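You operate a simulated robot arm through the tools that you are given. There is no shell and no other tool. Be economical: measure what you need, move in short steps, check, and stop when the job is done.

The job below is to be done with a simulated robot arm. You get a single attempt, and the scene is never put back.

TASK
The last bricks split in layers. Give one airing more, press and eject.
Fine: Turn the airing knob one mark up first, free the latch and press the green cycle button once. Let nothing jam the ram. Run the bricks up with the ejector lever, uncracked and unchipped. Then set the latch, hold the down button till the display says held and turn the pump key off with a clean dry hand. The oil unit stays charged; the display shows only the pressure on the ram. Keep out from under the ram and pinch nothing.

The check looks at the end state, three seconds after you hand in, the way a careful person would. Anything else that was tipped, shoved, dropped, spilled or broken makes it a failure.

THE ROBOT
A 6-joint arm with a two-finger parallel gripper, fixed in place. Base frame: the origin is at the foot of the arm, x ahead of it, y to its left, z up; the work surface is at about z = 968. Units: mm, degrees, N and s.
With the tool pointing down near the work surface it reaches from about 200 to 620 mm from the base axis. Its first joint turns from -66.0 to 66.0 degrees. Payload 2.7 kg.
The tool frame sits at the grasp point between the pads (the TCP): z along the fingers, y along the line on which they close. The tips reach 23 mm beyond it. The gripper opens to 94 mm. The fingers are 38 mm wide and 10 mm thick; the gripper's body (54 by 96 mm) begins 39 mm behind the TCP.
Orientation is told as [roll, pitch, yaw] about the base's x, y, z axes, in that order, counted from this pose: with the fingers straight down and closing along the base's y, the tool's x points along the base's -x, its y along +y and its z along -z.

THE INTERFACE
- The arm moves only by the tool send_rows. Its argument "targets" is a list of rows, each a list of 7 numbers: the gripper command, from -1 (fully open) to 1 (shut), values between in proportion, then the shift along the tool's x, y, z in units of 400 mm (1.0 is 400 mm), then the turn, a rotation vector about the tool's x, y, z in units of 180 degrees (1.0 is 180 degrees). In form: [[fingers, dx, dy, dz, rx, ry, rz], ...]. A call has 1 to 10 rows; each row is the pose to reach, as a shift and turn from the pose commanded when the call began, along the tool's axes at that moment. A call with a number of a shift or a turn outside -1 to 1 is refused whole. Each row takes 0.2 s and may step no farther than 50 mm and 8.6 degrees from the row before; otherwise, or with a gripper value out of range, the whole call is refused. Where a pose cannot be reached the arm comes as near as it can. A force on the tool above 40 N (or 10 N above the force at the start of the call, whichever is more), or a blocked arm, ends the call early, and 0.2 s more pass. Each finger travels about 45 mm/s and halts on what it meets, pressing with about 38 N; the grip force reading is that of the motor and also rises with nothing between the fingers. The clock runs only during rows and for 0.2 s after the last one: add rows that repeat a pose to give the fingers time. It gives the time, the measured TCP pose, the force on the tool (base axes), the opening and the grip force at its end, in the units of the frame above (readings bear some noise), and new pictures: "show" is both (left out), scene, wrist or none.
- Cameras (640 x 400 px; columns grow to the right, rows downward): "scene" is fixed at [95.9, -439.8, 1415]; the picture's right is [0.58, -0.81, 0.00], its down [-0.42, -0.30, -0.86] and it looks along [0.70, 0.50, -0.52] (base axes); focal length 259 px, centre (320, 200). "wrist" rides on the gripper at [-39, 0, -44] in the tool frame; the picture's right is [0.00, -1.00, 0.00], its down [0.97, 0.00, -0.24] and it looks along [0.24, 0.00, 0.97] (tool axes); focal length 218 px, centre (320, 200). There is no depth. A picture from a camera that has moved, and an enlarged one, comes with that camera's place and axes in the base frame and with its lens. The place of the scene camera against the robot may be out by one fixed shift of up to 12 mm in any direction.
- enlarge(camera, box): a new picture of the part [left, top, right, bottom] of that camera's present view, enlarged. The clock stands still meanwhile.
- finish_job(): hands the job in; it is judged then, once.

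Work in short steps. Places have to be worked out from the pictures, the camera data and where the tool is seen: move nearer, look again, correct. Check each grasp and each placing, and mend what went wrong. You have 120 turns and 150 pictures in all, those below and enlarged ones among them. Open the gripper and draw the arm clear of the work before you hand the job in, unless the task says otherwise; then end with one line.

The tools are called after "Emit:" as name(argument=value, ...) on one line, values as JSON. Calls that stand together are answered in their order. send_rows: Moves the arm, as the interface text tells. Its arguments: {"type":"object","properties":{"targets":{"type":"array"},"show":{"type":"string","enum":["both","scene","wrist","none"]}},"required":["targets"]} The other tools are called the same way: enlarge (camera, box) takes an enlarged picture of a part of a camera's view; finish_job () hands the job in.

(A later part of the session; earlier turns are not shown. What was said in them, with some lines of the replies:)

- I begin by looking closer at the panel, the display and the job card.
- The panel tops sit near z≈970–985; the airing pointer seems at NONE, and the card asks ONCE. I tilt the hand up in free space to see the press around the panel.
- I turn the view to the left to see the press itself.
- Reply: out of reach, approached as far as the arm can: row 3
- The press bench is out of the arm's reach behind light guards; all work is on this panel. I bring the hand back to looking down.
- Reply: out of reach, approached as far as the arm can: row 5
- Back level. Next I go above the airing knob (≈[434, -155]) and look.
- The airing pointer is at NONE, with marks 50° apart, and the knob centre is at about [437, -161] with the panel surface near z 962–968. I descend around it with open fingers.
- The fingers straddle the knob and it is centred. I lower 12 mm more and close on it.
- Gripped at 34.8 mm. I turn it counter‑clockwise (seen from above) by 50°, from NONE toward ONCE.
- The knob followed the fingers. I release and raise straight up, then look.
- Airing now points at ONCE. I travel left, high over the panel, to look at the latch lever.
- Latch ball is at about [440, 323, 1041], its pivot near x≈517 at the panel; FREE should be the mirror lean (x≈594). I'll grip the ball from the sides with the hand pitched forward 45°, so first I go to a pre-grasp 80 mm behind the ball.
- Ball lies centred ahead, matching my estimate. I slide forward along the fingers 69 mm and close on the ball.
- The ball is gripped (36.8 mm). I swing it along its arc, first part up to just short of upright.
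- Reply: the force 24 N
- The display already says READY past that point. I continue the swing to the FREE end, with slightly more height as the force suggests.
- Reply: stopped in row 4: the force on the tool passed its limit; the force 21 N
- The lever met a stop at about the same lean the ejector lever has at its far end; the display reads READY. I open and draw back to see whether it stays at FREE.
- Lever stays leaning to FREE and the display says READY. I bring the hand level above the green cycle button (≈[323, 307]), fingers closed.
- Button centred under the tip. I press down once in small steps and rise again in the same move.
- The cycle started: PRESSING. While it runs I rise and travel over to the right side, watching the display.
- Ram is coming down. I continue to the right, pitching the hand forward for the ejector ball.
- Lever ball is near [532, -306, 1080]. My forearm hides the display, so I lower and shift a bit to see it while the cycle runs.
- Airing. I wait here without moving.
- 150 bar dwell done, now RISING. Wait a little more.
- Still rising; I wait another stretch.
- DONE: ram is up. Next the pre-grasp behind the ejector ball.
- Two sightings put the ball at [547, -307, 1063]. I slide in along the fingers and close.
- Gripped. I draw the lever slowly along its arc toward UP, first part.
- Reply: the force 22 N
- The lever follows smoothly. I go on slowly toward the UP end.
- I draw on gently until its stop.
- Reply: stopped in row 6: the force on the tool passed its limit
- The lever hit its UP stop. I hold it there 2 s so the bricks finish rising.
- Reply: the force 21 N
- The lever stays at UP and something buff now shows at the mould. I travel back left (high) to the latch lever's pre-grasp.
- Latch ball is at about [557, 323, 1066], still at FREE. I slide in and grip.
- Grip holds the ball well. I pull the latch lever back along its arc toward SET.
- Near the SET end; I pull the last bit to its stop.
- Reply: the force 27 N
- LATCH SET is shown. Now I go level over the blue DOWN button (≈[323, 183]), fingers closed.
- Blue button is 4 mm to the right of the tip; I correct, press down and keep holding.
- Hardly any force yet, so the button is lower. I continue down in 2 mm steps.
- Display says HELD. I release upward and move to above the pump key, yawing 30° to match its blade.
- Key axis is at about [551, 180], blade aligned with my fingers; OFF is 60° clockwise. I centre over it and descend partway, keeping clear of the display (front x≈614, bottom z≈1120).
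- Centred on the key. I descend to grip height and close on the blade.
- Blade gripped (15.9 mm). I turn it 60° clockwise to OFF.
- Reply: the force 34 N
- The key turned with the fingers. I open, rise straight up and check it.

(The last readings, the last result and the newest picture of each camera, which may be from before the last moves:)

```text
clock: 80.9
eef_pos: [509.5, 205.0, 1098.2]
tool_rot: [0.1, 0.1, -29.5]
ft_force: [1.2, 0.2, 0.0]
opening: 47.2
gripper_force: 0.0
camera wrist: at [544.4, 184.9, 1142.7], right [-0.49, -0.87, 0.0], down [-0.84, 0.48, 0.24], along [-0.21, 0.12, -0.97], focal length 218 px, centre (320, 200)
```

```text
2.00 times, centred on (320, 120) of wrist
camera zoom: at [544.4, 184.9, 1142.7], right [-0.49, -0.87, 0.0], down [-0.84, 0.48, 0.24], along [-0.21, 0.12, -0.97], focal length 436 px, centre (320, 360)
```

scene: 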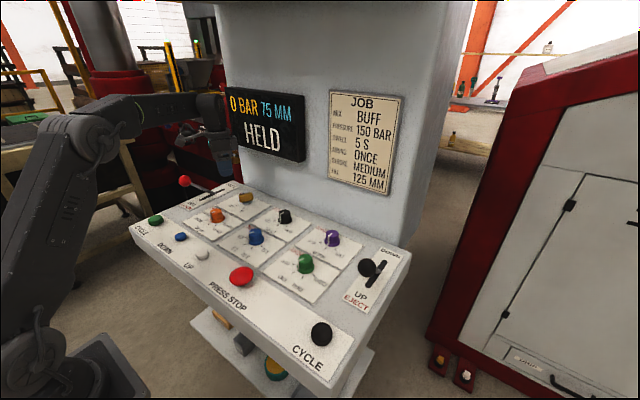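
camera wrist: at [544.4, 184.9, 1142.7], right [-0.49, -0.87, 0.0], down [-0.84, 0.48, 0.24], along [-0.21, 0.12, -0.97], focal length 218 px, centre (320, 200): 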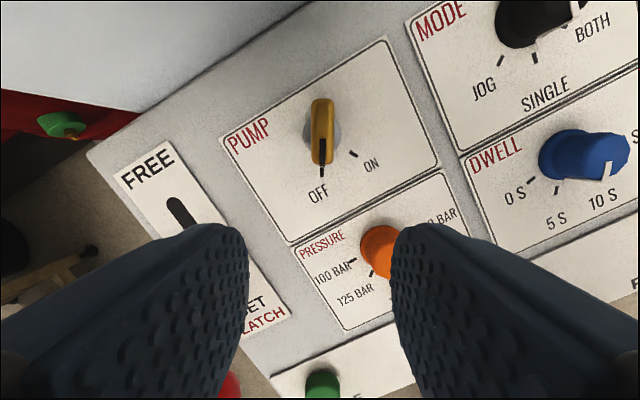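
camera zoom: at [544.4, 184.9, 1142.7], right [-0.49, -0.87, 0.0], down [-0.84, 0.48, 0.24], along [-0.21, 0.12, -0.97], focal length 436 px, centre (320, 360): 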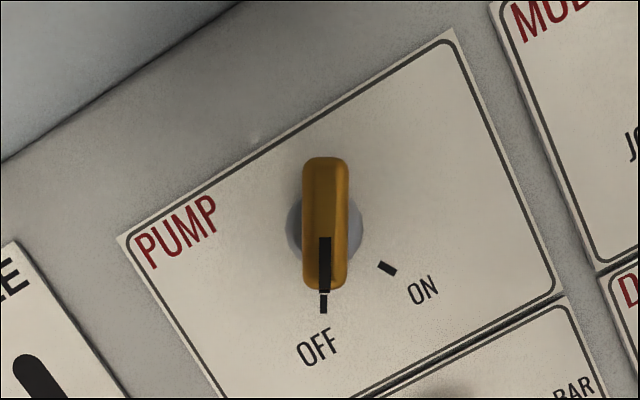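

Pump is at OFF and the display reads 0 BAR, HELD. I draw the arm clear with open gripper and take a last look.

Emit:
send_rows(targets=[[-0.5, 0.03, -0.02, -0.08, 0, 0, 0], [-1, 0.07, -0.08, -0.14, 0, 0, -0.04], [-1, 0.1, -0.15, -0.2, 0, 0, -0.08], [-1, 0.13, -0.22, -0.26, 0, 0, -0.12], [-1, 0.16, -0.3, -0.32, 0, 0, -0.16], [-1, 0.2, -0.38, -0.375, 0, 0, -0.164], [-1, 0.2, -0.4, -0.375, 0, 0, -0.164]])

Emit:
enlarge(camera="scene", box=[120, 80, 420, 290])

Emit:
enlarge(camera="wrist", box=[100, 0, 600, 240])

```text
clock: 82.5
eef_pos: [362.1, 106.4, 1248.0]
tool_rot: [0.0, 0.1, 0.1]
ft_force: [0.5, -0.5, 0.0]
opening: 93.8
gripper_force: 0.0
camera wrist: at [401.5, 105.3, 1291.6], right [0.0, -1.0, 0.0], down [-0.97, 0.0, 0.24], along [-0.24, 0.0, -0.97], focal length 218 px, centre (320, 200)
```

scene: 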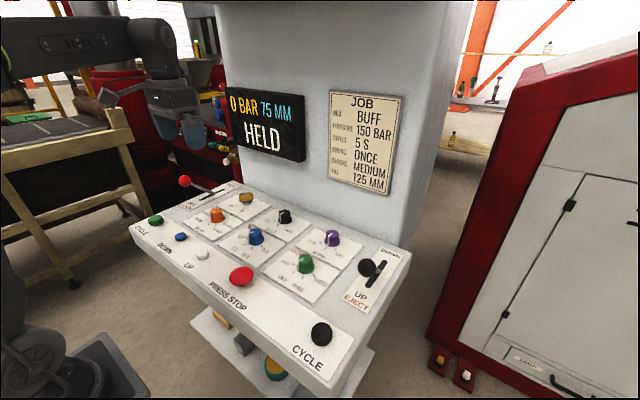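
wrist: 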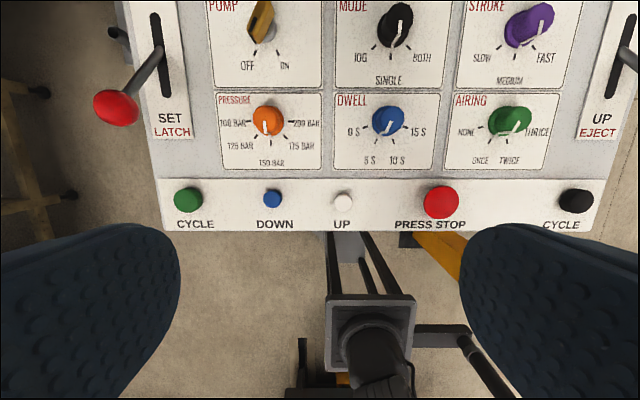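

```text
1.90 times, centred on (270, 185) of scene
camera zoom: at [95.9, -439.8, 1415.0], right [0.58, -0.81, 0.0], down [-0.42, -0.3, -0.86], along [0.7, 0.5, -0.52], focal length 494 px, centre (415, 229)
```

zoom: 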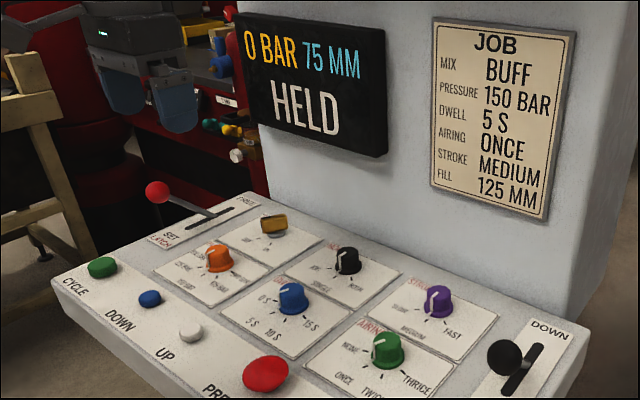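

```text
1.28 times, centred on (350, 120) of wrist
camera zoom: at [401.5, 105.3, 1291.6], right [0.0, -1.0, 0.0], down [-0.97, 0.0, 0.24], along [-0.24, 0.0, -0.97], focal length 279 px, centre (282, 302)
```

zoom: 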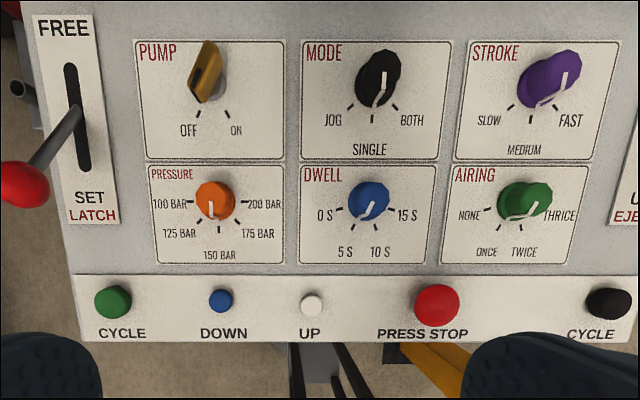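

Airing reads ONCE, the ejector is UP, the latch is SET, the pump is OFF and the display shows 0 BAR and HELD. The arm is clear, so I hand in.

Emit:
finish_job()

```text
The job is handed in.
```

The job is handed in: airing set from NONE to ONCE, one cycle pressed at 150 bar, bricks run up with the ejector, latch set, display at 0 BAR and HELD, pump key off. I could not see the bricks closely enough to check them for cracks or chips.
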